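You operate a simulated robot arm through the tools that you are given. There is no shell and no other tool. Be economical: measure what you need, move in short steps, check, and stop when the job is done.

Carry out the task below with a simulated robot arm. There is one attempt and no reset: what you move stays moved.

JOB
Fetch the tube two and stand it on the oven bench. Then put the capacitor number two on the motor test bench away on the bench at station two. Then fetch the cap five and set it on top of the box marked ties. Do these in the order given. Set down upright: tube two, capacitor number two.

Only the result counts: the job must be done as asked and must still hold three seconds after the hand-in. Knocking over, shifting, dropping, spilling or breaking anything else fails it. A push-on lid holds only when it is set on centred and level and pressed home; a screw cap is set on level and turned clockwise until tight.

ROBOT AND FRAMES
A 7-joint arm with a two-finger parallel gripper on a trunk, on a base that drives. Base frame: it is fixed to the floor where the robot stands at the start and does not move with it; the origin is under the middle of the robot, x ahead of it, y to its left, z up. Units: cm, degrees, N and s.
With the tool pointing down near the work surface it reaches from about 46 to 92 cm from the robot's upright axis, wherever it stands. Its first joint turns from -115.0 to 115.0 degrees. Places, roughly: bench at station two [80, 30, 80]; box marked ties [-150, -525, 75]; cap five [-125, -500, 75]; capacitor number two [-75, -500, 75]; oven bench [100, -370, 80]. Payload 3.91 kg.
Tool frame: the origin (TCP) lies between the finger pads and is the grasp point; the fingertips stand 3 cm ahead of it; z points along the fingers, y is the line along which they close. The gripper opens to 11 cm. The fingers are 2 cm wide and 1 cm thick; the gripper's body (4.8 by 11.2 cm) begins 5.5 cm behind the TCP.
Orientation is told as [roll, pitch, yaw] about the base's x, y, z axes, in that order, counted from this pose: with the fingers straight down and closing along the base's y, the tool's x points along the base's -x, its y along +y and its z along -z.

CONTROLS
- The arm moves only by the tool jog_arm. Its argument "series" is one flat list of numbers, 7 for each row, row after row: the shift along the base's x, y, z in m, then the turn, a rotation vector about the base's x, y, z in degrees, then the closure, from 0 (fully open) to 1 (shut). In form: [x, y, z, wx, wy, wz, fingers, x, y, z, wx, wy, wz, fingers, ...]. A call has 1 to 8 rows; each row shifts and turns the commanded pose from where the row before left it. Rows are played at 5 a second. More than 5 cm and 8.6 degrees between two rows, or a gripper value outside its range, and nothing of the call is played. A pose out of reach is approached as far as the arm can. The call stops where the force on the tool passes 40 N (or 10 N more than at its start, if that is more) or the arm is blocked; 0.2 s more then pass. Each finger travels about 15.3 cm/s and halts on what it meets, pressing with about 21 N; the grip force reading is that of the motor and also rises with nothing between the fingers. The clock runs only during rows and for 0.2 s after the last one: add rows that do not move to give the fingers time. The reply holds the time, the measured pose of the TCP, the force on the tool along the base axes, the opening and the grip force, in the units named above and with some noise, with the torque about the TCP (base axes, N m) and any sound that the robot's microphone picked up.
- Cameras (640 x 400 px; columns grow to the right, rows downward): "scene" is now at [21, 16.88, 136.72]; the picture's right is [-0.48, -0.88, 0.00], its down [-0.67, 0.36, -0.65] and it looks along [0.57, -0.31, -0.76] (base axes); focal length 257 px, centre (320, 200). "wrist" rides on the gripper at [7.2, 1.7, -10.3] in the tool frame; the picture's right is [-0.23, 0.97, 0.00], its down [-0.76, -0.18, -0.62] and it looks along [-0.61, -0.14, 0.78] (tool axes); focal length 222 px, centre (320, 200). There is no depth. A picture from a camera that has moved, and an enlarged one, comes with that camera's place and axes in the base frame and with its lens.
- camera(camera): a new picture of that camera. No time passes.
- lift_body(by): slides the trunk up (or, below 0, down) by that many cm; the arm and the scene camera ride with it, the base frame stays. It gives what a move gives, with no picture.
- drive_base(legs): drives the robot by 1 to 6 legs, each [ahead, left, turn to the left] in cm, cm and degrees, along the robot's own axes; the way and the turn of a leg run together, so that a leg with both is an arc; at most 150 cm and 180 degrees a leg. The arm and the cameras ride along, it lands a little off, and it stops where it bumps. It gives what a move gives.
- turn_head(pan, tilt): turns the head with the scene camera to pan (to the left, within 80 degrees either way) and tilt (down, from -29 to 69), counted from straight ahead of the robot. It gives what a move gives.
- close_up(camera, box): a new picture of the part [left, top, right, bottom] of that camera's present view, enlarged. No time passes.
- sign_off(): hands the job in; it is judged then, once.

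Go step by step. Nothing tells you exact positions but the pictures and the camera data: compare them with the known pose of the tool, close in by small moves and look again before you grip or let go. The budget is 165 turns and 128 pictures, counting those below and the enlarged ones. Unless the task says otherwise, let go and move clear before handing in.

The tools are called after ">>>" by a JSON object that holds its "name" and its "arguments". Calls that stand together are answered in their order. jog_arm: Moves the arm, as the interface text tells. Its arguments: {"type":"object","properties":{"series":{"type":"array","items":{"type":"number"}}},"required":["series"]} The other tools are called the same way: lift_body (by) slides the trunk up or down; drive_base (legs) drives the base; turn_head (pan, tilt) turns the head that bears the scene camera; camera (camera) takes a picture; close_up (camera, box) takes an enlarged picture of a part of a camera's view; sign_off () hands the job in.

At the start:

```text
t: 0.0
tcp_pos: [41.17, 20.88, 107.31]
ee_rot: [0.0, 0.0, 0.0]
ft_force: [-0.3, 0.2, 0.0]
torque: [-0.03, -0.01, -0.02]
opening: 11.01
grasp_force: 0.0
trunk travel left (down, up): [-72.5, 26.5]
robot x, y, heading: [-0.09, 0.21, 0.3]
head pan, tilt: [-28.6, 49.3]
```

scene: 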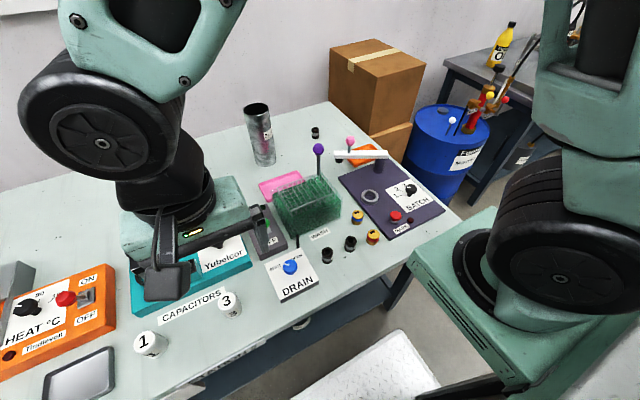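
wrist: 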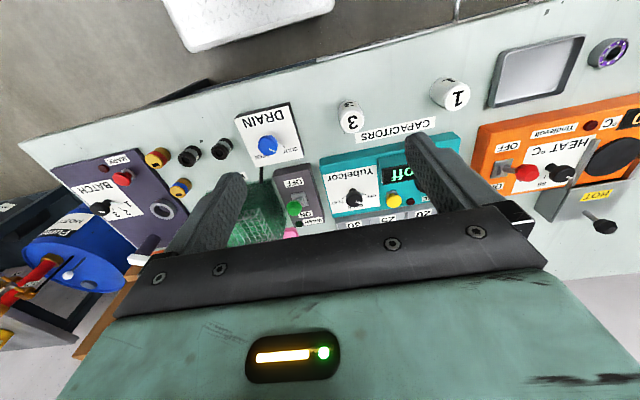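

I see the bench at station two in front, with capacitors 1 and 3 beside a CAPACITORS label and a green rack. First I look closer for tube two.

>>> {"name": "close_up", "arguments": {"camera": "scene", "box": [240, 90, 480, 240]}}

>>> {"name": "close_up", "arguments": {"camera": "scene", "box": [400, 0, 640, 150]}}

>>> {"name": "close_up", "arguments": {"camera": "scene", "box": [120, 220, 360, 370]}}

```text
2.67 times, centred on (360, 165) of scene
camera zoom: at [21.0, 16.88, 136.72], right [-0.48, -0.88, 0.0], down [-0.67, 0.36, -0.65], along [0.57, -0.31, -0.76], focal length 686 px, centre (213, 293)
```

zoom: 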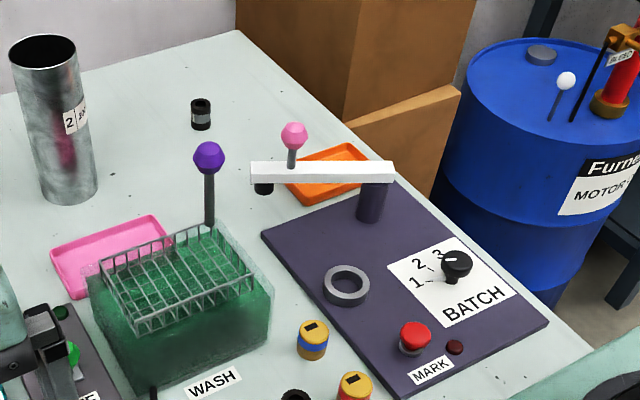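

```text
2.67 times, centred on (520, 75) of scene
camera zoom: at [21.0, 16.88, 136.72], right [-0.48, -0.88, 0.0], down [-0.67, 0.36, -0.65], along [0.57, -0.31, -0.76], focal length 686 px, centre (-213, 533)
```

zoom: 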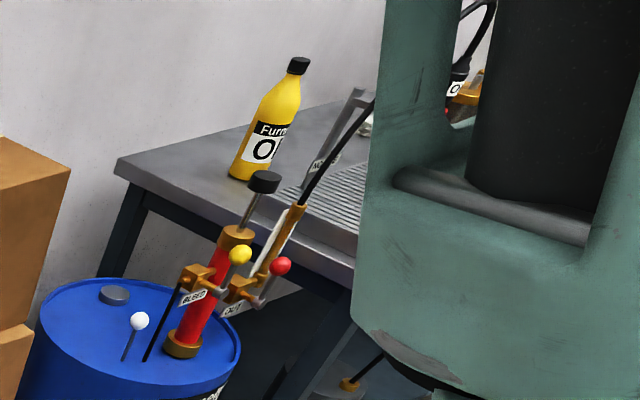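

```text
2.67 times, centred on (240, 295) of scene
camera zoom: at [21.0, 16.88, 136.72], right [-0.48, -0.88, 0.0], down [-0.67, 0.36, -0.65], along [0.57, -0.31, -0.76], focal length 686 px, centre (533, -53)
```

zoom: 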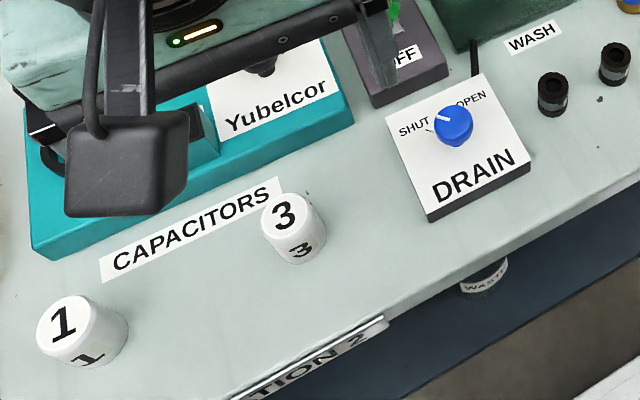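

A grey metal tube at the back of this bench bears a label starting with "2". I zoom in on it.

>>> {"name": "close_up", "arguments": {"camera": "scene", "box": [236, 95, 300, 175]}}

>>> {"name": "turn_head", "arguments": {"pan": 25, "tilt": 35}}

>>> {"name": "camera", "arguments": {"camera": "scene"}}

```text
5.00 times, centred on (268, 135) of scene
camera zoom: at [21.0, 16.88, 136.72], right [-0.48, -0.88, 0.0], down [-0.67, 0.36, -0.65], along [0.57, -0.31, -0.76], focal length 1287 px, centre (580, 525)
```

zoom: 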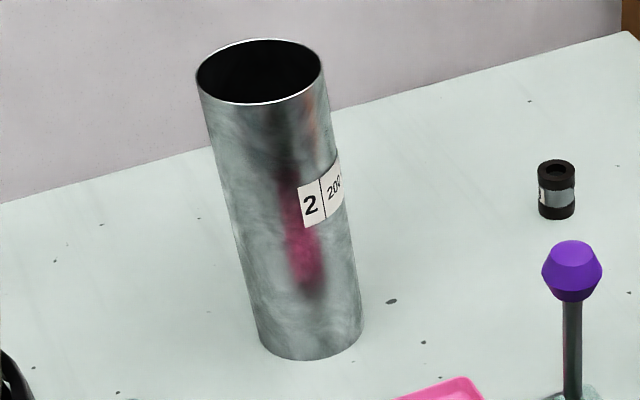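

```text
t: 1.2
tcp_pos: [41.24, 20.84, 107.3]
ee_rot: [0.1, 0.1, 0.1]
ft_force: [0.3, 0.6, 0.8]
torque: [-0.04, 0.02, 0.01]
opening: 10.99
grasp_force: 0.1
trunk travel left (down, up): [-72.5, 26.5]
robot x, y, heading: [0.02, -0.43, 0.2]
head pan, tilt: [25.0, 35.0]
```

```text
121 pictures are left
camera scene: at [22.17, 24.31, 138.8], right [0.42, -0.91, 0.0], down [-0.52, -0.24, -0.82], along [0.74, 0.35, -0.57], focal length 257 px, centre (320, 200)
```

scene: 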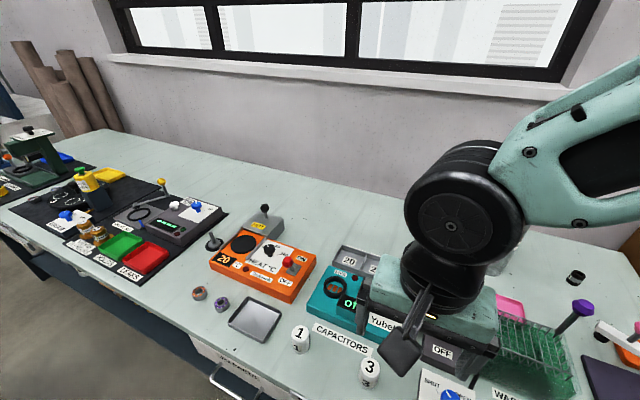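

Tube two candidate is a ~7 cm metal cylinder, about 20 cm tall, near [91, 0]. I look to the right to see the oven bench and rule out other tubes.

>>> {"name": "turn_head", "arguments": {"pan": -75, "tilt": 20}}

>>> {"name": "camera", "arguments": {"camera": "scene"}}

>>> {"name": "turn_head", "arguments": {"pan": 0, "tilt": 60}}

>>> {"name": "camera", "arguments": {"camera": "scene"}}

```text
t: 3.0
tcp_pos: [41.22, 20.96, 107.25]
ee_rot: [0.0, 0.0, 0.0]
ft_force: [0.2, -0.7, 0.0]
torque: [0.03, 0.02, -0.02]
opening: 11.02
grasp_force: 0.1
trunk travel left (down, up): [-72.5, 26.5]
robot x, y, heading: [0.0, 0.45, 0.1]
head pan, tilt: [-75.0, 20.0]
```

```text
120 pictures are left
camera scene: at [16.6, 11.61, 141.18], right [-0.97, -0.26, 0.0], down [-0.09, 0.33, -0.94], along [0.24, -0.91, -0.34], focal length 257 px, centre (320, 200)
```

scene: 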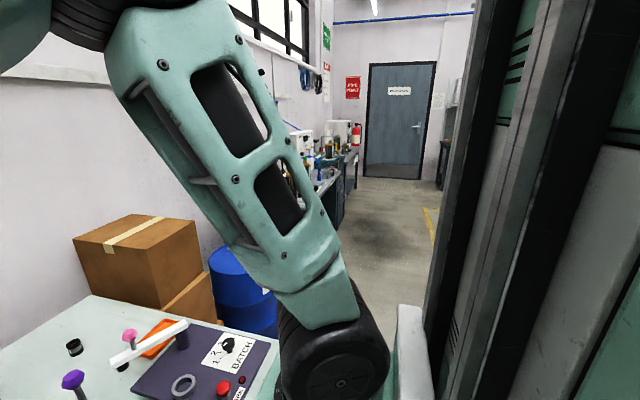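

```text
t: 4.5
tcp_pos: [41.2, 20.85, 107.31]
ee_rot: [0.0, 0.0, 0.0]
ft_force: [0.3, -0.6, 0.4]
torque: [0.01, 0.0, 0.03]
opening: 10.99
grasp_force: 0.1
trunk travel left (down, up): [-72.5, 26.5]
robot x, y, heading: [-0.32, -0.22, 0.1]
head pan, tilt: [0.0, 60.0]
```

```text
119 pictures are left
camera scene: at [20.85, 20.59, 135.37], right [0.0, -1.0, 0.0], down [-0.87, 0.0, -0.5], along [0.5, 0.0, -0.87], focal length 257 px, centre (320, 200)
```

scene: 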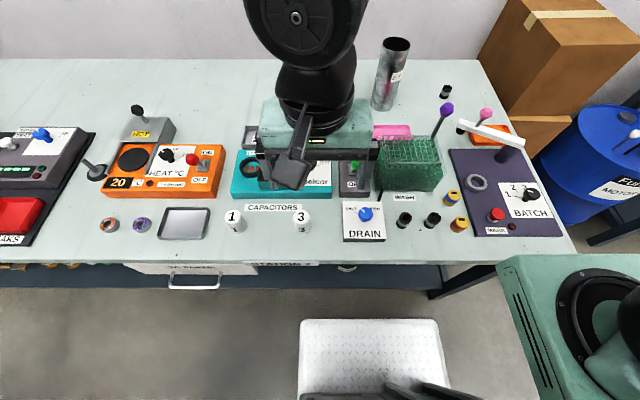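

The tube stands at about [92, 0], top near z = 97. I drive ahead 5 cm to bring it comfortably within reach, then move the arm over in steps.

>>> {"name": "drive_base", "arguments": {"legs": [[5, 0, 0]]}}

>>> {"name": "jog_arm", "arguments": {"series": [0.045, -0.02, 0, 0, 0, 0, 0, 0.045, -0.02, 0, 0, 0, 0, 0, 0.045, -0.02, 0, 0, 0, 0, 0, 0.045, -0.02, 0, 0, 0, 0, 0, 0.045, -0.02, 0, 0, 0, 0, 0, 0.045, -0.02, 0, 0, 0, 0, 0, 0.0, -0.02, 0, 0, 0, 0, 0, 0, 0, 0, 0, 0, 0, 0]}}

>>> {"name": "camera", "arguments": {"camera": "scene"}}

>>> {"name": "camera", "arguments": {"camera": "wrist"}}

```text
t: 5.4
tcp_pos: [46.17, 20.9, 107.47]
ee_rot: [0.1, 0.0, 0.0]
ft_force: [-0.6, -1.2, -1.1]
torque: [0.03, 0.03, 0.0]
opening: 11.03
grasp_force: 0.1
trunk travel left (down, up): [-72.5, 26.5]
robot x, y, heading: [4.82, -0.02, -0.1]
head pan, tilt: [0.0, 60.0]
```

```text
t: 7.2
tcp_pos: [73.22, 6.85, 107.37]
ee_rot: [0.1, 0.0, 0.0]
ft_force: [-0.1, 0.0, 0.4]
torque: [-0.02, 0.02, -0.03]
opening: 10.98
grasp_force: 0.1
trunk travel left (down, up): [-72.5, 26.5]
robot x, y, heading: [5.29, -0.24, -0.0]
head pan, tilt: [0.0, 60.0]
```

```text
118 pictures are left
camera scene: at [25.83, 20.6, 135.37], right [0.0, -1.0, 0.0], down [-0.87, 0.0, -0.5], along [0.5, 0.0, -0.87], focal length 257 px, centre (320, 200)
```

scene: 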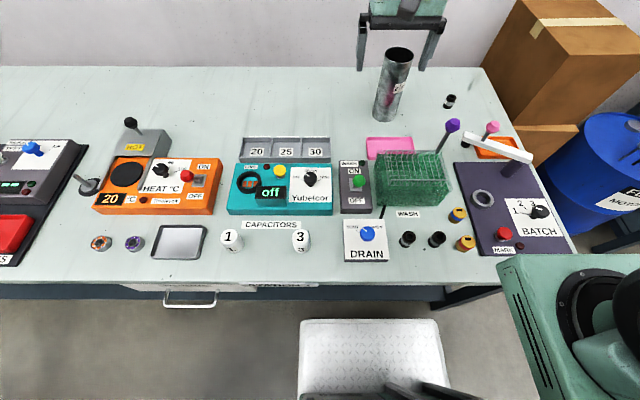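

```text
117 pictures are left
camera wrist: at [66.02, 8.61, 117.72], right [0.23, 0.97, 0.0], down [0.76, -0.18, 0.62], along [0.61, -0.14, -0.78], focal length 222 px, centre (320, 200)
```

wrist: 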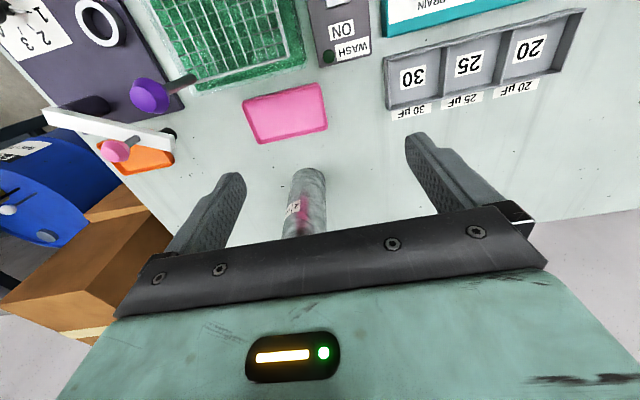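

The gripper is approaching; tube centre is estimated at [92.7, -0.1], top ~96. I move above it and check.

>>> {"name": "jog_arm", "arguments": {"series": [0.04, -0.014, 0, 0, 0, 0, 0, 0.04, -0.014, 0, 0, 0, 0, 0, 0.04, -0.014, 0, 0, 0, 0, 0, 0.04, -0.014, 0, 0, 0, 0, 0, 0.025, -0.014, 0, 0, 0, 0, 0, 0, 0, 0, 0, 0, 0, 0]}}

>>> {"name": "camera", "arguments": {"camera": "scene"}}

>>> {"name": "camera", "arguments": {"camera": "wrist"}}

```text
t: 8.6
tcp_pos: [91.74, -0.34, 107.33]
ee_rot: [0.1, 0.0, -0.1]
ft_force: [0.1, 0.2, 0.5]
torque: [-0.02, -0.01, -0.02]
opening: 11.01
grasp_force: 0.0
trunk travel left (down, up): [-72.5, 26.5]
robot x, y, heading: [4.95, -0.01, -0.1]
head pan, tilt: [0.0, 60.0]
```

```text
116 pictures are left
camera scene: at [25.82, 20.6, 135.37], right [0.0, -1.0, 0.0], down [-0.87, 0.0, -0.5], along [0.5, 0.0, -0.87], focal length 257 px, centre (320, 200)
```

scene: 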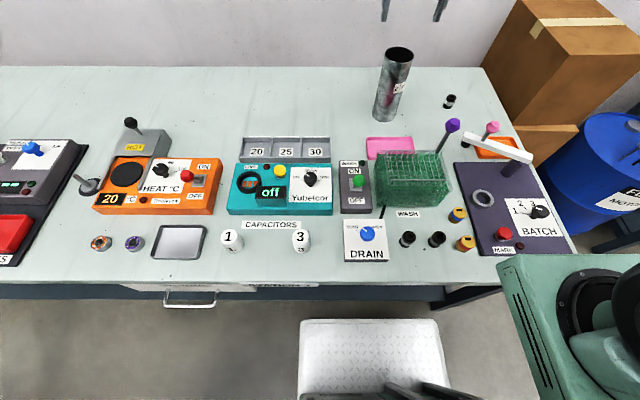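

```text
115 pictures are left
camera wrist: at [84.57, 1.53, 117.72], right [0.23, 0.97, 0.0], down [0.76, -0.18, 0.62], along [0.61, -0.14, -0.78], focal length 222 px, centre (320, 200)
```

wrist: 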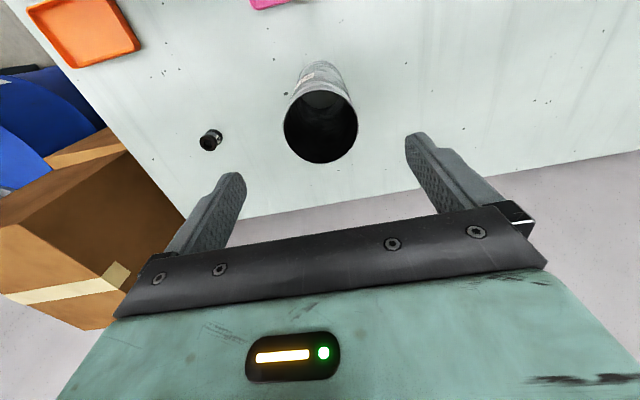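

Rim centre is at [92.4, -0.2], top near 96. I shift slightly and descend to grip about 4 cm below the rim.

>>> {"name": "jog_arm", "arguments": {"series": [0.006, 0.001, -0.02, 0, 0, 0, 0, 0, 0, -0.03, 0, 0, 0, 0, 0, 0, -0.03, 0, 0, 0, 0, 0, 0, -0.03, 0, 0, 0, 0, 0, 0, 0, 0, 0, 0, 0]}}

>>> {"name": "camera", "arguments": {"camera": "wrist"}}

>>> {"name": "camera", "arguments": {"camera": "scene"}}

```text
t: 9.8
tcp_pos: [92.26, -0.06, 96.27]
ee_rot: [0.0, 0.0, 0.0]
ft_force: [1.1, -0.3, -0.1]
torque: [0.01, 0.02, 0.02]
opening: 11.01
grasp_force: 0.1
trunk travel left (down, up): [-72.5, 26.5]
robot x, y, heading: [5.02, -0.39, 0.0]
head pan, tilt: [0.0, 60.0]
```

```text
114 pictures are left
camera wrist: at [85.08, 1.79, 106.66], right [0.23, 0.97, 0.0], down [0.76, -0.18, 0.62], along [0.61, -0.14, -0.78], focal length 222 px, centre (320, 200)
```

wrist: 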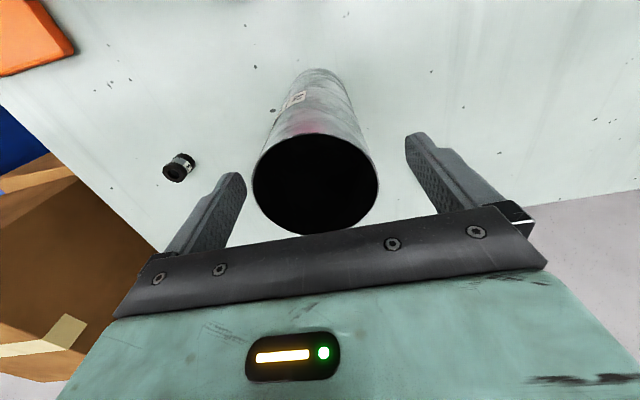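

```text
113 pictures are left
camera scene: at [25.82, 20.6, 135.37], right [0.0, -1.0, 0.0], down [-0.87, 0.0, -0.5], along [0.5, 0.0, -0.87], focal length 257 px, centre (320, 200)
```

scene: 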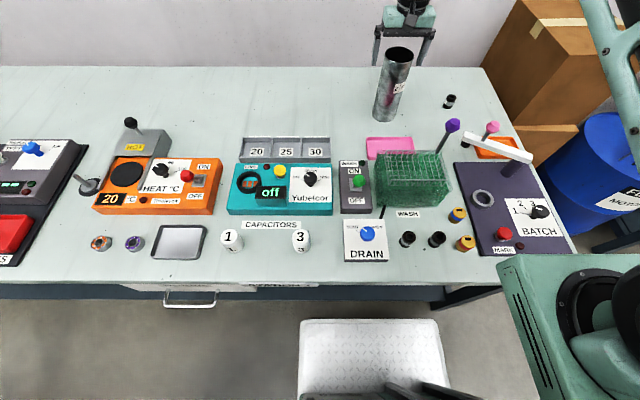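

Aligned; rim at z ≈ 96. I lower 3.3 cm more and close.

>>> {"name": "jog_arm", "arguments": {"series": [0, 0, -0.017, 0, 0, 0, 0, 0, 0, -0.016, 0, 0, 0, 0, 0, 0, 0, 0, 0, 0, 0, 0, 0, 0, 0, 0, 0, 1, 0, 0, 0, 0, 0, 0, 1, 0, 0, 0, 0, 0, 0, 1]}}

>>> {"name": "camera", "arguments": {"camera": "wrist"}}

```text
t: 11.2
tcp_pos: [92.18, -0.14, 93.11]
ee_rot: [0.1, 0.0, 0.0]
ft_force: [1.5, -0.9, 0.0]
torque: [-0.1, -0.13, -0.05]
opening: 7.85
grasp_force: 21.3
trunk travel left (down, up): [-72.5, 26.5]
robot x, y, heading: [5.17, -0.36, 0.2]
head pan, tilt: [0.0, 60.0]
```

```text
112 pictures are left
camera wrist: at [85.1, 1.71, 103.44], right [0.23, 0.97, 0.0], down [0.76, -0.18, 0.62], along [0.61, -0.14, -0.78], focal length 222 px, centre (320, 200)
```

wrist: 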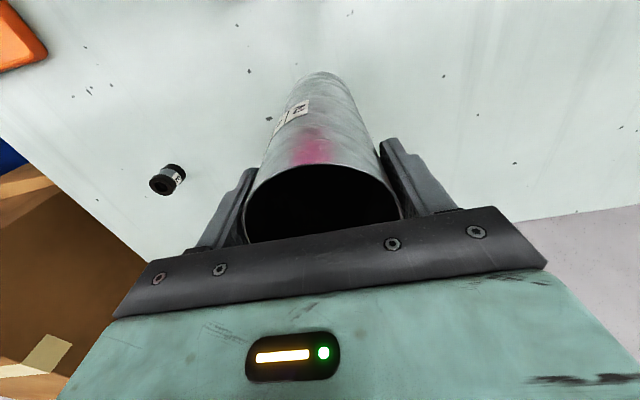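

Gripped at 7.85 cm. I lift the tube with the trunk well above everything and look at it.

>>> {"name": "lift_body", "arguments": {"by": 26}}

>>> {"name": "camera", "arguments": {"camera": "wrist"}}

>>> {"name": "turn_head", "arguments": {"pan": -20, "tilt": 30}}

>>> {"name": "camera", "arguments": {"camera": "scene"}}

```text
t: 13.8
tcp_pos: [92.28, -0.1, 119.12]
ee_rot: [0.1, -0.1, -0.1]
ft_force: [0.2, -0.9, -4.6]
torque: [-0.03, 0.05, 0.0]
opening: 7.86
grasp_force: 21.4
trunk travel left (down, up): [-98.5, 0.5]
robot x, y, heading: [4.95, 0.07, 0.2]
head pan, tilt: [0.0, 60.0]
```

```text
111 pictures are left
camera wrist: at [85.11, 1.71, 129.43], right [0.23, 0.97, 0.0], down [0.76, -0.18, 0.62], along [0.61, -0.14, -0.78], focal length 222 px, centre (320, 200)
```

wrist: 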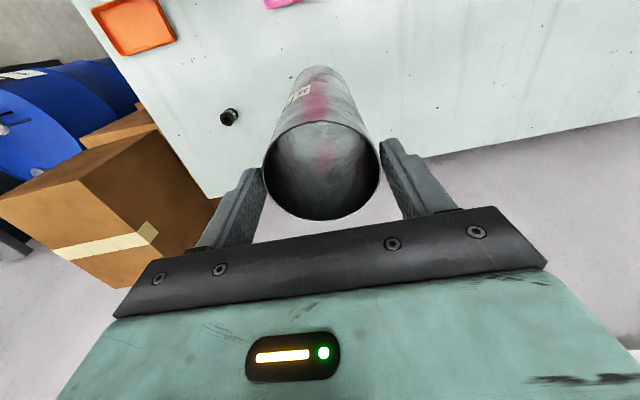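

```text
t: 14.8
tcp_pos: [92.33, 0.05, 118.87]
ee_rot: [0.0, 0.0, -0.1]
ft_force: [0.8, 0.4, -4.8]
torque: [0.0, -0.02, 0.0]
opening: 7.82
grasp_force: 20.9
trunk travel left (down, up): [-98.5, 0.5]
robot x, y, heading: [4.74, 0.37, -0.1]
head pan, tilt: [-20.0, 30.0]
```

```text
110 pictures are left
camera scene: at [27.69, 17.51, 165.56], right [-0.34, -0.94, 0.0], down [-0.47, 0.17, -0.87], along [0.81, -0.3, -0.5], focal length 257 px, centre (320, 200)
```

scene: 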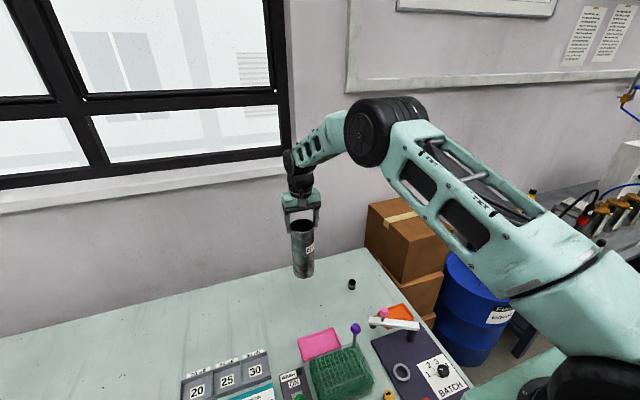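

The rim looks lower between the fingers than before: the tube may have slipped. I check at once.

>>> {"name": "close_up", "arguments": {"camera": "scene", "box": [260, 140, 360, 290]}}

>>> {"name": "camera", "arguments": {"camera": "wrist"}}

```text
2.67 times, centred on (310, 215) of scene
camera zoom: at [27.69, 17.51, 165.56], right [-0.34, -0.94, 0.0], down [-0.47, 0.17, -0.87], along [0.81, -0.3, -0.5], focal length 686 px, centre (347, 160)
```

zoom: 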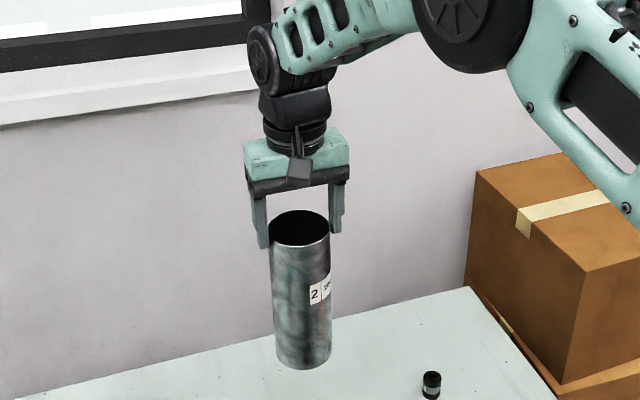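

```text
108 pictures are left
camera wrist: at [85.11, 1.72, 129.44], right [0.23, 0.97, 0.0], down [0.76, -0.18, 0.62], along [0.61, -0.14, -0.78], focal length 222 px, centre (320, 200)
```

wrist: 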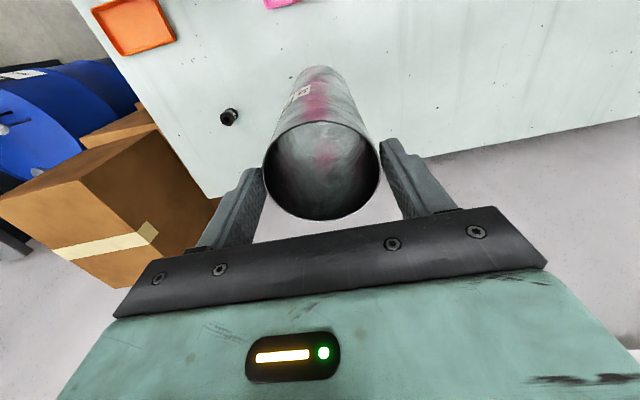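

The tube slid ~3 cm down in the grip but is steady now. I lower it gently back to the bench to regrip deeper.

>>> {"name": "jog_arm", "arguments": {"series": [0, 0, -0.008, 0, 0, 0, 1, 0, 0, -0.013, 0, 0, 0, 1, 0, 0, -0.015, 0, 0, 0, 1, 0, 0, -0.015, 0, 0, 0, 1, 0, 0, -0.015, 0, 0, 0, 1, 0, 0, -0.015, 0, 0, 0, 1, 0, 0, -0.013, 0, 0, 0, 1, 0, 0, -0.006, 0, 0, 0, 1]}}

>>> {"name": "camera", "arguments": {"camera": "wrist"}}

>>> {"name": "camera", "arguments": {"camera": "scene"}}

```text
t: 16.6
tcp_pos: [92.38, -0.13, 109.0]
ee_rot: [0.0, 0.0, -0.1]
ft_force: [0.0, -0.4, -4.1]
torque: [0.0, 0.01, 0.02]
opening: 7.8
grasp_force: 20.7
trunk travel left (down, up): [-98.5, 0.5]
robot x, y, heading: [5.12, 0.12, -0.1]
head pan, tilt: [-20.0, 30.0]
```

```text
107 pictures are left
camera wrist: at [85.07, 1.68, 119.39], right [0.23, 0.97, 0.0], down [0.76, -0.18, 0.62], along [0.61, -0.14, -0.78], focal length 222 px, centre (320, 200)
```

wrist: 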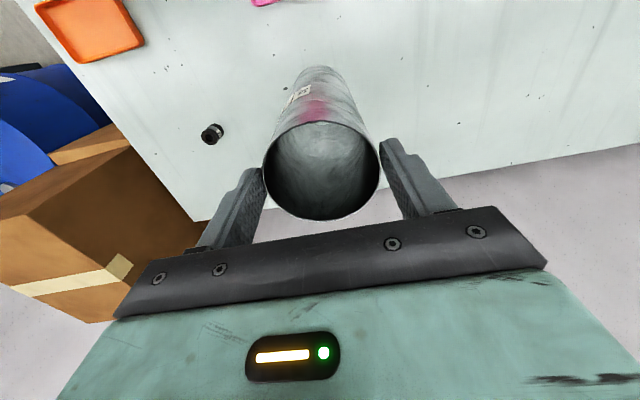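

```text
106 pictures are left
camera scene: at [27.69, 17.5, 165.57], right [-0.34, -0.94, 0.0], down [-0.47, 0.17, -0.87], along [0.81, -0.3, -0.5], focal length 257 px, centre (320, 200)
```

scene: 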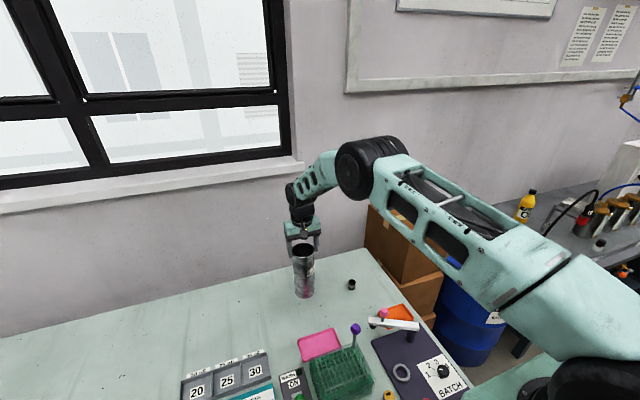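

No further slip. I continue down to contact.

>>> {"name": "jog_arm", "arguments": {"series": [0, 0, -0.008, 0, 0, 0, 1, 0, 0, -0.014, 0, 0, 0, 1, 0, 0, -0.016, 0, 0, 0, 1, 0, 0, -0.016, 0, 0, 0, 1, 0, 0, -0.016, 0, 0, 0, 1, 0, 0, -0.013, 0, 0, 0, 1, 0, 0, -0.01, 0, 0, 0, 1, 0, 0, -0.006, 0, 0, 0, 1]}}

>>> {"name": "jog_arm", "arguments": {"series": [0, 0, -0.005, 0, 0, 0, 1, 0, 0, -0.004, 0, 0, 0, 1, 0, 0, -0.004, 0, 0, 0, 1, 0, 0, 0, 0, 0, 0, 1]}}

>>> {"name": "camera", "arguments": {"camera": "scene"}}

>>> {"name": "camera", "arguments": {"camera": "wrist"}}

```text
t: 18.4
tcp_pos: [92.31, -0.08, 99.18]
ee_rot: [0.0, -0.1, 0.0]
ft_force: [-0.1, -0.7, -4.3]
torque: [0.0, 0.01, -0.02]
opening: 7.83
grasp_force: 21.0
trunk travel left (down, up): [-98.5, 0.5]
robot x, y, heading: [5.11, -0.12, -0.1]
head pan, tilt: [-20.0, 30.0]
```

```text
t: 19.4
tcp_pos: [92.4, -0.08, 97.72]
ee_rot: [-0.1, 0.0, 0.0]
ft_force: [0.7, 0.4, -5.3]
torque: [0.0, -0.01, 0.0]
opening: 7.82
grasp_force: 21.0
trunk travel left (down, up): [-98.5, 0.5]
robot x, y, heading: [5.01, 0.23, -0.3]
head pan, tilt: [-20.0, 30.0]
```

```text
105 pictures are left
camera scene: at [27.69, 17.5, 165.57], right [-0.34, -0.94, 0.0], down [-0.47, 0.17, -0.87], along [0.81, -0.3, -0.5], focal length 257 px, centre (320, 200)
```

scene: 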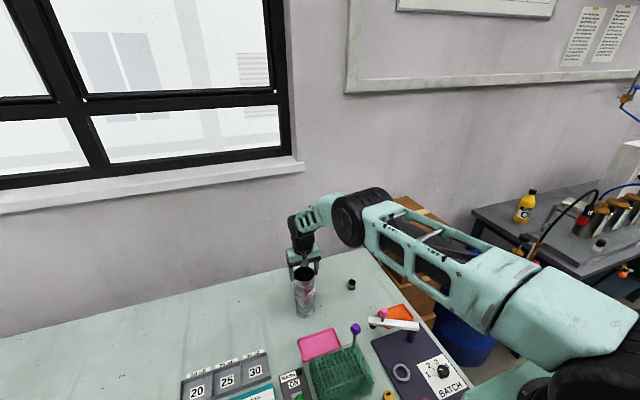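

```text
104 pictures are left
camera wrist: at [85.1, 1.72, 108.2], right [0.23, 0.97, 0.0], down [0.76, -0.18, 0.62], along [0.61, -0.14, -0.78], focal length 222 px, centre (320, 200)
```

wrist: 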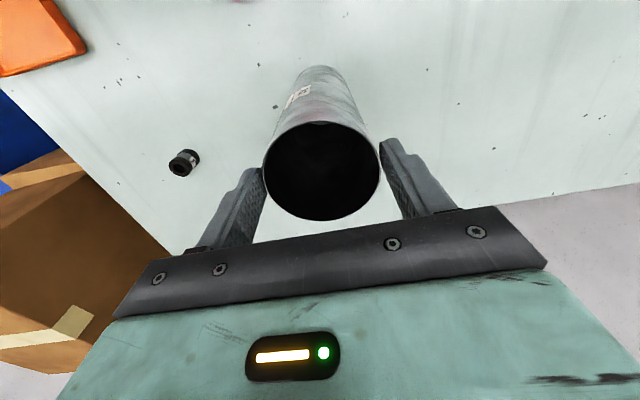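

Still hanging. I continue in 3 mm steps watching the force.

>>> {"name": "jog_arm", "arguments": {"series": [0, 0, -0.004, 0, 0, 0, 1, 0, 0, -0.003, 0, 0, 0, 1, 0, 0, -0.003, 0, 0, 0, 1, 0, 0, 0, 0, 0, 0, 1]}}

>>> {"name": "jog_arm", "arguments": {"series": [0, 0, -0.003, 0, 0, 0, 1, 0, 0, -0.003, 0, 0, 0, 1, 0, 0, 0, 0, 0, 0, 1]}}

```text
t: 20.4
tcp_pos: [92.45, -0.03, 97.03]
ee_rot: [0.0, -0.2, 0.1]
ft_force: [4.6, 0.3, 14.3]
torque: [-0.2, -0.29, -0.04]
opening: 7.8
grasp_force: 21.4
trunk travel left (down, up): [-98.5, 0.5]
robot x, y, heading: [5.33, -0.03, 0.0]
head pan, tilt: [-20.0, 30.0]
```

```text
t: 21.2
tcp_pos: [92.24, -0.13, 96.47]
ee_rot: [0.0, -0.1, 0.0]
ft_force: [-1.1, 1.4, 25.5]
torque: [-0.58, 0.55, -0.21]
opening: 7.79
grasp_force: 20.7
trunk travel left (down, up): [-98.5, 0.5]
robot x, y, heading: [5.16, 0.21, 0.0]
head pan, tilt: [-20.0, 30.0]
```

Contact at TCP ≈ 97. I open, go down to TCP 91.8 and grip deeper.

>>> {"name": "jog_arm", "arguments": {"series": [0, 0, 0, 0, 0, 0, 0, 0, 0, 0, 0, 0, 0, 0, 0, 0, -0.016, 0, 0, 0, 0, 0, 0, -0.016, 0, 0, 0, 0, 0, 0, -0.014, 0, 0, 0, 0, 0, 0, 0, 0, 0, 0, 0]}}

>>> {"name": "camera", "arguments": {"camera": "wrist"}}

>>> {"name": "close_up", "arguments": {"camera": "scene", "box": [250, 200, 400, 340]}}

```text
t: 22.6
tcp_pos: [92.33, -0.13, 91.7]
ee_rot: [0.0, 0.0, 0.0]
ft_force: [0.3, -0.2, 0.1]
torque: [-0.01, 0.0, -0.03]
opening: 10.99
grasp_force: 0.0
trunk travel left (down, up): [-98.5, 0.5]
robot x, y, heading: [5.09, 0.32, 0.0]
head pan, tilt: [-20.0, 30.0]
```

```text
103 pictures are left
camera wrist: at [85.08, 1.71, 102.12], right [0.23, 0.97, 0.0], down [0.76, -0.18, 0.62], along [0.61, -0.14, -0.78], focal length 222 px, centre (320, 200)
```

wrist: 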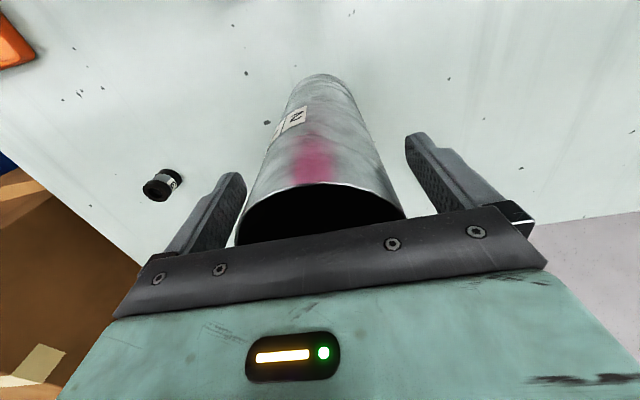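

```text
2.86 times, centred on (325, 270) of scene
camera zoom: at [27.67, 17.5, 165.58], right [-0.34, -0.94, 0.0], down [-0.47, 0.17, -0.87], along [0.81, -0.3, -0.5], focal length 736 px, centre (306, 0)
```

zoom: 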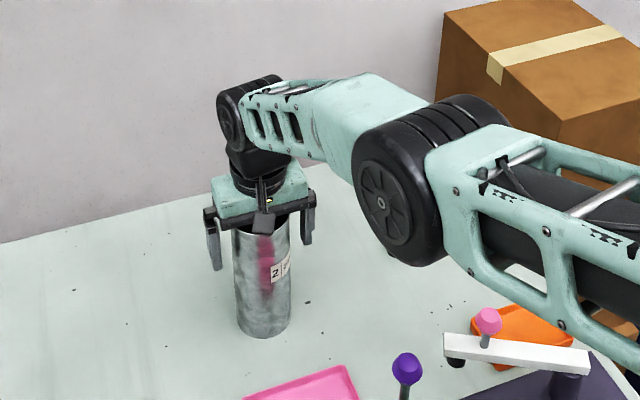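

Close, then lift slowly with the arm.

>>> {"name": "jog_arm", "arguments": {"series": [0, 0, 0, 0, 0, 0, 1, 0, 0, 0, 0, 0, 0, 1, 0, 0, 0, 0, 0, 0, 1, 0, 0, 0, 0, 0, 0, 1, 0, 0, 0.003, 0, 0, 0, 1, 0, 0, 0.004, 0, 0, 0, 1, 0, 0, 0.004, 0, 0, 0, 1, 0, 0, 0.004, 0, 0, 0, 1]}}

>>> {"name": "jog_arm", "arguments": {"series": [0, 0, 0.006, 0, 0, 0, 1, 0, 0, 0.01, 0, 0, 0, 1, 0, 0, 0.012, 0, 0, 0, 1, 0, 0, 0.012, 0, 0, 0, 1, 0, 0, 0.012, 0, 0, 0, 1, 0, 0, 0.012, 0, 0, 0, 1, 0, 0, 0.012, 0, 0, 0, 1, 0, 0, 0.008, 0, 0, 0, 1]}}

>>> {"name": "camera", "arguments": {"camera": "wrist"}}

```text
t: 24.4
tcp_pos: [92.44, -0.11, 93.22]
ee_rot: [0.1, 0.0, -0.1]
ft_force: [0.0, 0.2, -5.0]
torque: [0.01, 0.04, -0.03]
opening: 7.78
grasp_force: 20.9
trunk travel left (down, up): [-98.5, 0.5]
robot x, y, heading: [5.05, -0.3, -0.2]
head pan, tilt: [-20.0, 30.0]
```

```text
t: 26.2
tcp_pos: [92.31, -0.06, 101.73]
ee_rot: [-0.1, 0.0, 0.0]
ft_force: [-0.8, -0.8, -3.8]
torque: [0.01, 0.0, -0.02]
opening: 7.79
grasp_force: 21.3
trunk travel left (down, up): [-98.5, 0.5]
robot x, y, heading: [4.84, -0.06, 0.2]
head pan, tilt: [-20.0, 30.0]
```

```text
101 pictures are left
camera wrist: at [85.1, 1.7, 112.05], right [0.23, 0.97, 0.0], down [0.76, -0.18, 0.62], along [0.61, -0.14, -0.78], focal length 222 px, centre (320, 200)
```

wrist: 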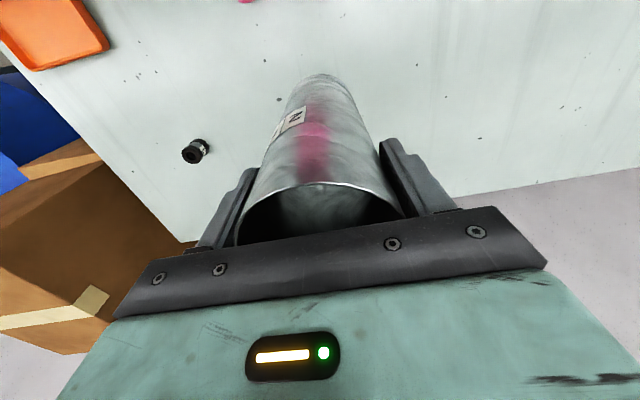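

Holding firmly now. I lift another 12 cm and then retract the arm over the bench.

>>> {"name": "jog_arm", "arguments": {"series": [0, 0, 0.008, 0, 0, 0, 1, 0, 0, 0.014, 0, 0, 0, 1, 0, 0, 0.018, 0, 0, 0, 1, 0, 0, 0.02, 0, 0, 0, 1, 0, 0, 0.02, 0, 0, 0, 1, 0, 0, 0.02, 0, 0, 0, 1, 0, 0, 0.015, 0, 0, 0, 1, 0, 0, 0.008, 0, 0, 0, 1]}}

>>> {"name": "jog_arm", "arguments": {"series": [-0.01, 0, 0, 0, 0, 0, 1, -0.02, 0, 0, 0, 0, 0, 1, -0.03, 0, 0, 0, 0, 0, 1, -0.035, 0, 0, 0, 0, 0, 1, -0.035, 0, 0, 0, 0, 0, 1, -0.03, 0, 0, 0, 0, 0, 1, -0.02, 0, 0, 0, 0, 0, 1, -0.01, 0, 0, 0, 0, 0, 1]}}

>>> {"name": "jog_arm", "arguments": {"series": [-0.01, 0, 0, 0, 0, 0, 1, -0.02, 0, 0, 0, 0, 0, 1, -0.03, 0, 0, 0, 0, 0, 1, -0.035, 0, 0, 0, 0, 0, 1, -0.035, 0, 0, 0, 0, 0, 1, -0.03, 0, 0, 0, 0, 0, 1, -0.02, 0, 0, 0, 0, 0, 1, -0.01, 0, 0, 0, 0, 0, 1]}}

>>> {"name": "camera", "arguments": {"camera": "wrist"}}

>>> {"name": "camera", "arguments": {"camera": "scene"}}

```text
t: 28.0
tcp_pos: [92.31, -0.07, 113.96]
ee_rot: [-0.1, 0.0, 0.0]
ft_force: [-0.1, 0.2, -4.2]
torque: [-0.01, 0.02, 0.0]
opening: 7.78
grasp_force: 21.3
trunk travel left (down, up): [-98.5, 0.5]
robot x, y, heading: [4.98, -0.04, -0.1]
head pan, tilt: [-20.0, 30.0]
```

```text
t: 29.8
tcp_pos: [73.3, -0.11, 113.86]
ee_rot: [0.1, 0.1, 0.0]
ft_force: [-0.1, -0.2, -4.3]
torque: [0.01, 0.01, -0.01]
opening: 7.81
grasp_force: 20.9
trunk travel left (down, up): [-98.5, 0.5]
robot x, y, heading: [5.3, -0.4, -0.1]
head pan, tilt: [-20.0, 30.0]
```

```text
t: 31.6
tcp_pos: [54.33, -0.1, 113.97]
ee_rot: [0.0, -0.1, -0.1]
ft_force: [-0.4, -0.2, -6.0]
torque: [-0.01, 0.02, -0.01]
opening: 7.8
grasp_force: 20.9
trunk travel left (down, up): [-98.5, 0.5]
robot x, y, heading: [5.12, 0.06, -0.1]
head pan, tilt: [-20.0, 30.0]
```

```text
100 pictures are left
camera wrist: at [47.1, 1.7, 124.27], right [0.23, 0.97, 0.0], down [0.76, -0.18, 0.62], along [0.61, -0.14, -0.78], focal length 222 px, centre (320, 200)
```

wrist: 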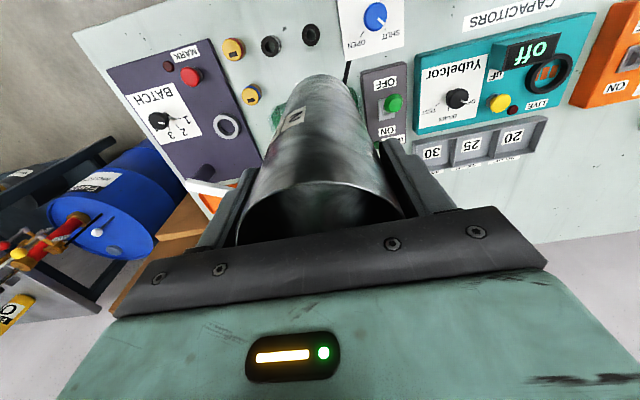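

```text
99 pictures are left
camera scene: at [27.68, 17.5, 165.58], right [-0.34, -0.94, 0.0], down [-0.47, 0.17, -0.87], along [0.81, -0.3, -0.5], focal length 257 px, centre (320, 200)
```

scene: 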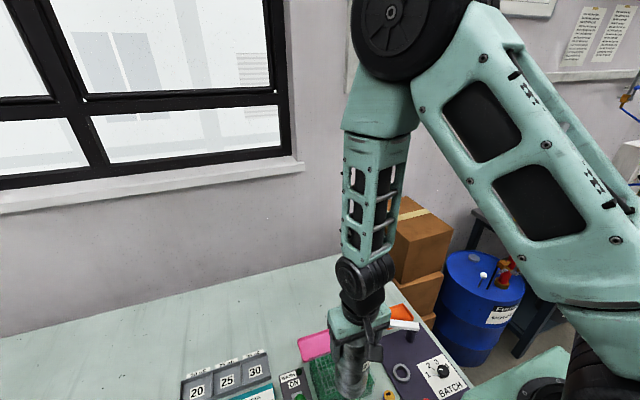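

Grip steady. I back off 30 cm as a slip test and look toward the right.

>>> {"name": "drive_base", "arguments": {"legs": [[-30, 0, 0]]}}

>>> {"name": "turn_head", "arguments": {"pan": -80, "tilt": 25}}

>>> {"name": "camera", "arguments": {"camera": "wrist"}}

>>> {"name": "camera", "arguments": {"camera": "scene"}}

```text
t: 33.6
tcp_pos: [24.44, -0.18, 113.87]
ee_rot: [0.0, 0.0, 0.0]
ft_force: [0.3, -0.2, -4.0]
torque: [-0.02, 0.05, -0.04]
opening: 7.79
grasp_force: 21.1
trunk travel left (down, up): [-98.5, 0.5]
robot x, y, heading: [-24.98, 0.34, -0.3]
head pan, tilt: [-20.0, 30.0]
```

```text
t: 34.9
tcp_pos: [24.43, -0.11, 113.87]
ee_rot: [-0.1, -0.1, -0.1]
ft_force: [-0.4, -0.5, -3.8]
torque: [0.02, 0.03, 0.0]
opening: 7.81
grasp_force: 21.3
trunk travel left (down, up): [-98.5, 0.5]
robot x, y, heading: [-25.13, 0.1, -0.1]
head pan, tilt: [-80.0, 25.0]
```

```text
98 pictures are left
camera wrist: at [17.22, 1.63, 124.27], right [0.23, 0.97, 0.0], down [0.76, -0.18, 0.62], along [0.61, -0.14, -0.78], focal length 222 px, centre (320, 200)
```

wrist: 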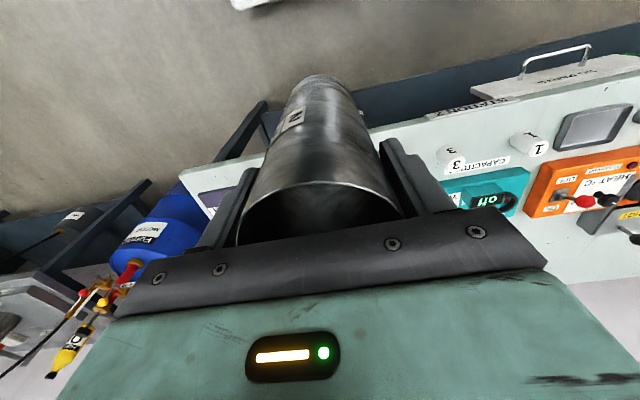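

```text
97 pictures are left
camera scene: at [-9.08, 11.52, 166.37], right [-0.99, -0.17, 0.0], down [-0.07, 0.42, -0.91], along [0.16, -0.89, -0.42], focal length 257 px, centre (320, 200)
```

scene: 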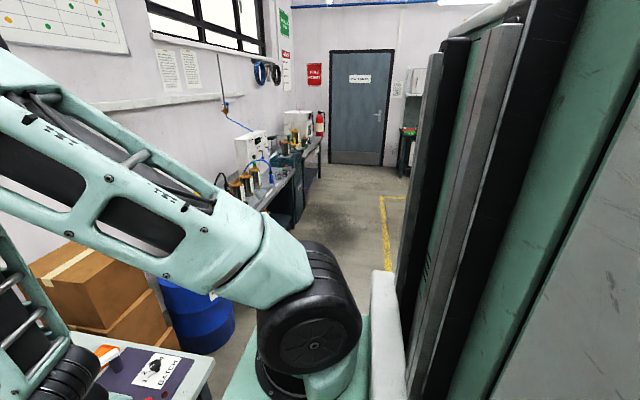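

No slip while driving. The corridor to the right is clear; I strafe right 130 cm and look again.

>>> {"name": "drive_base", "arguments": {"legs": [[0, -130, 0]]}}

>>> {"name": "camera", "arguments": {"camera": "wrist"}}

>>> {"name": "camera", "arguments": {"camera": "scene"}}

```text
t: 41.4
tcp_pos: [25.23, -128.39, 113.84]
ee_rot: [0.0, 0.0, 0.9]
ft_force: [-0.1, -0.8, -4.6]
torque: [-0.04, 0.02, 0.0]
opening: 7.78
grasp_force: 20.5
trunk travel left (down, up): [-98.5, 0.5]
robot x, y, heading: [-24.66, -129.13, 1.0]
head pan, tilt: [-80.0, 25.0]
```

```text
96 pictures are left
camera wrist: at [18.03, -126.58, 124.27], right [0.21, 0.98, 0.0], down [0.76, -0.17, 0.62], along [0.61, -0.13, -0.78], focal length 222 px, centre (320, 200)
```

wrist: 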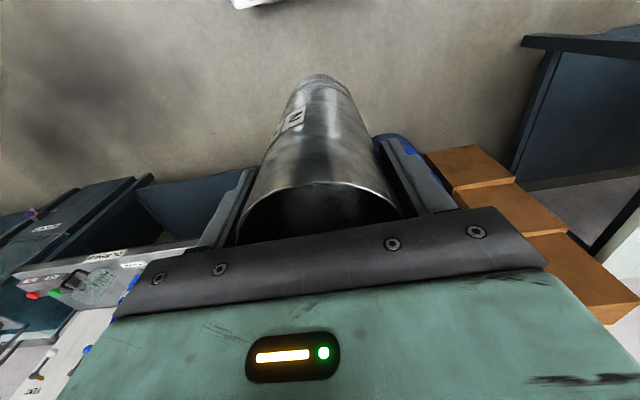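

```text
95 pictures are left
camera scene: at [-8.46, -117.15, 166.37], right [-0.98, -0.19, 0.0], down [-0.08, 0.41, -0.91], along [0.17, -0.89, -0.42], focal length 257 px, centre (320, 200)
```

scene: 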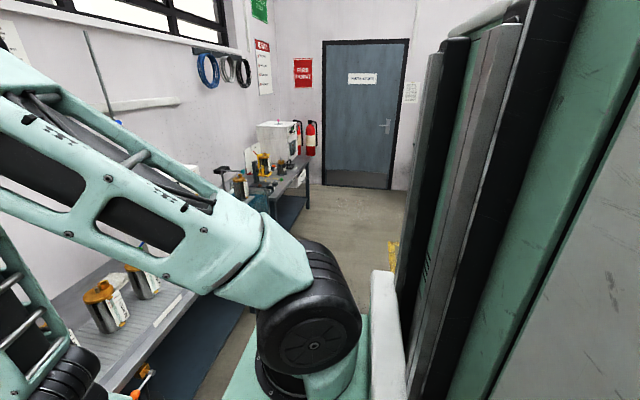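

Still clear. I strafe another 140 cm.

>>> {"name": "drive_base", "arguments": {"legs": [[0, -140, -1]]}}

>>> {"name": "camera", "arguments": {"camera": "scene"}}

>>> {"name": "turn_head", "arguments": {"pan": -35, "tilt": 30}}

>>> {"name": "camera", "arguments": {"camera": "scene"}}

```text
t: 48.3
tcp_pos: [25.89, -268.28, 113.82]
ee_rot: [0.0, -0.1, -0.3]
ft_force: [0.3, 0.3, -4.1]
torque: [0.0, -0.01, 0.03]
opening: 7.79
grasp_force: 21.5
trunk travel left (down, up): [-98.5, 0.5]
robot x, y, heading: [-23.82, -267.89, -0.3]
head pan, tilt: [-80.0, 25.0]
```

```text
94 pictures are left
camera scene: at [-7.64, -256.44, 166.37], right [-0.99, -0.17, 0.0], down [-0.07, 0.42, -0.91], along [0.15, -0.89, -0.42], focal length 257 px, centre (320, 200)
```

scene: 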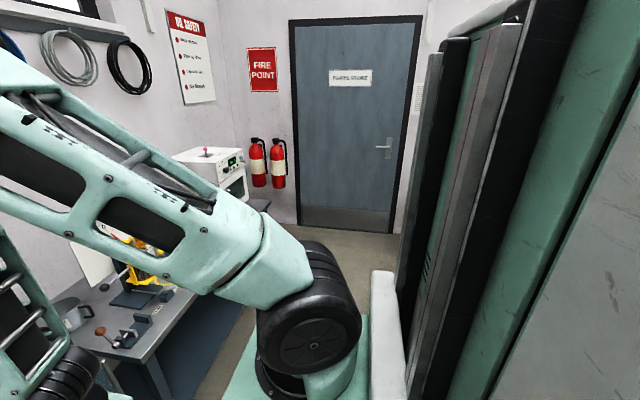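

```text
t: 49.5
tcp_pos: [25.79, -268.26, 113.87]
ee_rot: [0.0, 0.1, -0.4]
ft_force: [-0.5, 0.0, -5.0]
torque: [-0.01, 0.01, -0.01]
opening: 7.79
grasp_force: 21.0
trunk travel left (down, up): [-98.5, 0.5]
robot x, y, heading: [-23.32, -267.86, -0.5]
head pan, tilt: [-35.0, 30.0]
```

```text
93 pictures are left
camera scene: at [-1.8, -252.61, 165.58], right [-0.58, -0.81, 0.0], down [-0.41, 0.29, -0.87], along [0.71, -0.5, -0.5], focal length 257 px, centre (320, 200)
```

scene: 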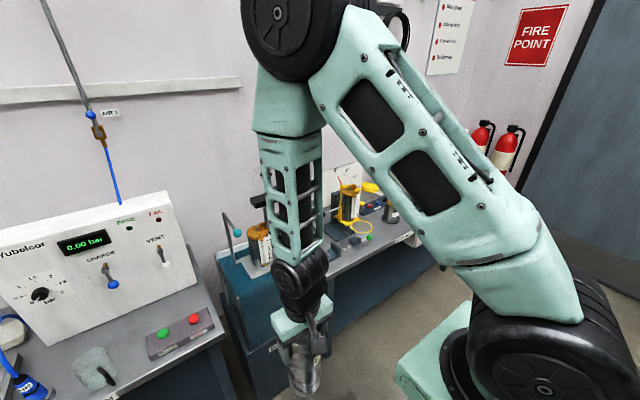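

The oven bench is ahead to the right. I strafe ~100 cm more and look ahead.

>>> {"name": "drive_base", "arguments": {"legs": [[0, -95, 0.4]]}}

>>> {"name": "turn_head", "arguments": {"pan": -10, "tilt": 35}}

>>> {"name": "camera", "arguments": {"camera": "scene"}}

>>> {"name": "camera", "arguments": {"camera": "wrist"}}

```text
t: 54.4
tcp_pos: [25.6, -363.07, 113.85]
ee_rot: [0.0, -0.1, 0.0]
ft_force: [0.1, 0.5, -3.5]
torque: [0.04, -0.02, 0.0]
opening: 7.78
grasp_force: 21.3
trunk travel left (down, up): [-98.5, 0.5]
robot x, y, heading: [-23.71, -362.93, -0.1]
head pan, tilt: [-35.0, 30.0]
```

```text
t: 55.3
tcp_pos: [25.34, -363.05, 113.93]
ee_rot: [0.0, 0.0, 0.0]
ft_force: [0.4, -0.1, -4.0]
torque: [0.01, 0.01, -0.01]
opening: 7.78
grasp_force: 21.0
trunk travel left (down, up): [-98.5, 0.5]
robot x, y, heading: [-23.98, -363.05, 0.2]
head pan, tilt: [-10.0, 35.0]
```

```text
92 pictures are left
camera scene: at [-1.0, -343.88, 164.8], right [-0.17, -0.98, 0.0], down [-0.56, 0.1, -0.82], along [0.81, -0.14, -0.57], focal length 257 px, centre (320, 200)
```

scene: 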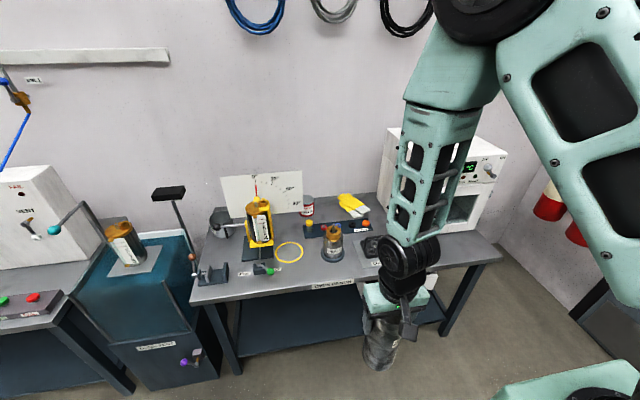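

```text
91 pictures are left
camera wrist: at [18.27, -361.24, 124.26], right [0.23, 0.97, 0.0], down [0.76, -0.18, 0.62], along [0.61, -0.14, -0.78], focal length 222 px, centre (320, 200)
```

wrist: 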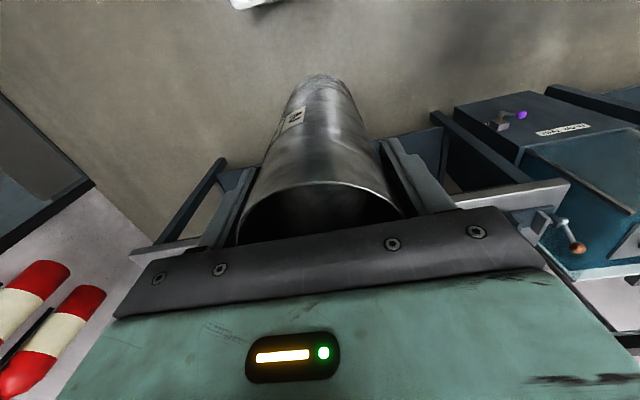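

>>> {"name": "close_up", "arguments": {"camera": "scene", "box": [180, 160, 400, 300]}}

>>> {"name": "close_up", "arguments": {"camera": "scene", "box": [340, 120, 520, 320]}}

```text
2.86 times, centred on (290, 230) of scene
camera zoom: at [-1.0, -343.88, 164.8], right [-0.17, -0.98, 0.0], down [-0.56, 0.1, -0.82], along [0.81, -0.14, -0.57], focal length 736 px, centre (406, 114)
```

zoom: 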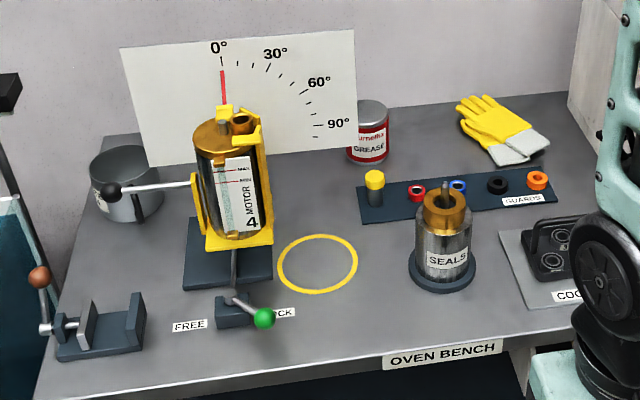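

```text
2.00 times, centred on (430, 220) of scene
camera zoom: at [-1.0, -343.88, 164.8], right [-0.17, -0.98, 0.0], down [-0.56, 0.1, -0.82], along [0.81, -0.14, -0.57], focal length 515 px, centre (100, 160)
```

zoom: 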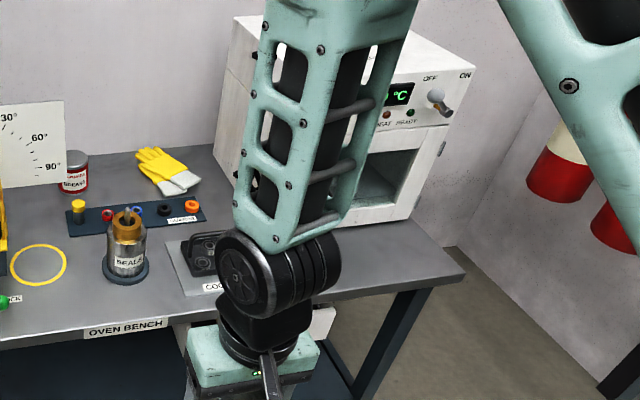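

Oven bench front edge is x ≈ 66; a free spot lies at about [73.5, -347.5], in front of the yellow ring, between the green-ball lever and SEALS. I drive ahead 22 cm and take another look.

>>> {"name": "drive_base", "arguments": {"legs": [[22, 0, 0]]}}

>>> {"name": "turn_head", "arguments": {"pan": 0, "tilt": 50}}

>>> {"name": "camera", "arguments": {"camera": "scene"}}

>>> {"name": "camera", "arguments": {"camera": "wrist"}}

```text
t: 57.0
tcp_pos: [47.74, -363.18, 113.87]
ee_rot: [0.1, 0.0, -0.1]
ft_force: [0.4, -0.1, -4.4]
torque: [-0.01, 0.0, -0.03]
opening: 7.78
grasp_force: 21.3
trunk travel left (down, up): [-98.5, 0.5]
robot x, y, heading: [-1.72, -362.73, -0.1]
head pan, tilt: [-10.0, 35.0]
```

```text
t: 57.8
tcp_pos: [47.78, -363.02, 113.86]
ee_rot: [0.0, 0.0, -0.2]
ft_force: [-0.6, -0.7, -5.4]
torque: [-0.01, 0.03, -0.01]
opening: 7.78
grasp_force: 21.2
trunk travel left (down, up): [-98.5, 0.5]
robot x, y, heading: [-1.82, -362.87, -0.2]
head pan, tilt: [0.0, 50.0]
```

```text
88 pictures are left
camera scene: at [20.35, -342.38, 162.63], right [0.0, -1.0, 0.0], down [-0.77, 0.0, -0.64], along [0.64, 0.0, -0.77], focal length 257 px, centre (320, 200)
```

scene: 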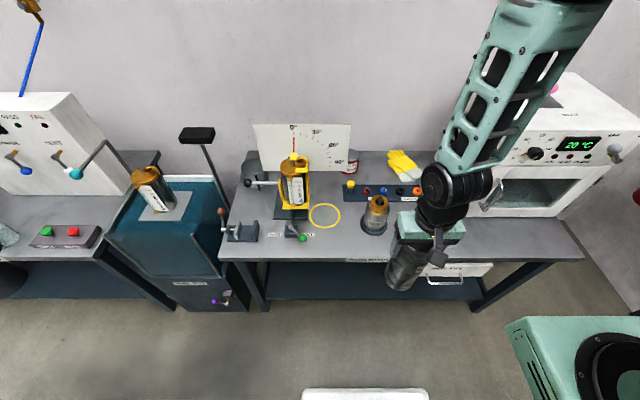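

```text
87 pictures are left
camera wrist: at [40.57, -361.3, 124.27], right [0.23, 0.97, 0.0], down [0.76, -0.18, 0.62], along [0.61, -0.14, -0.78], focal length 222 px, centre (320, 200)
```

wrist: 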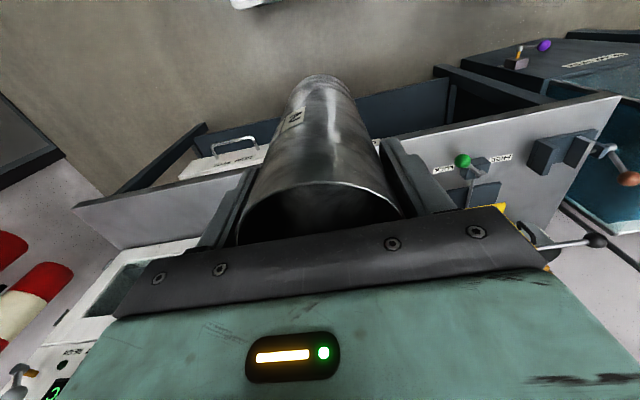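

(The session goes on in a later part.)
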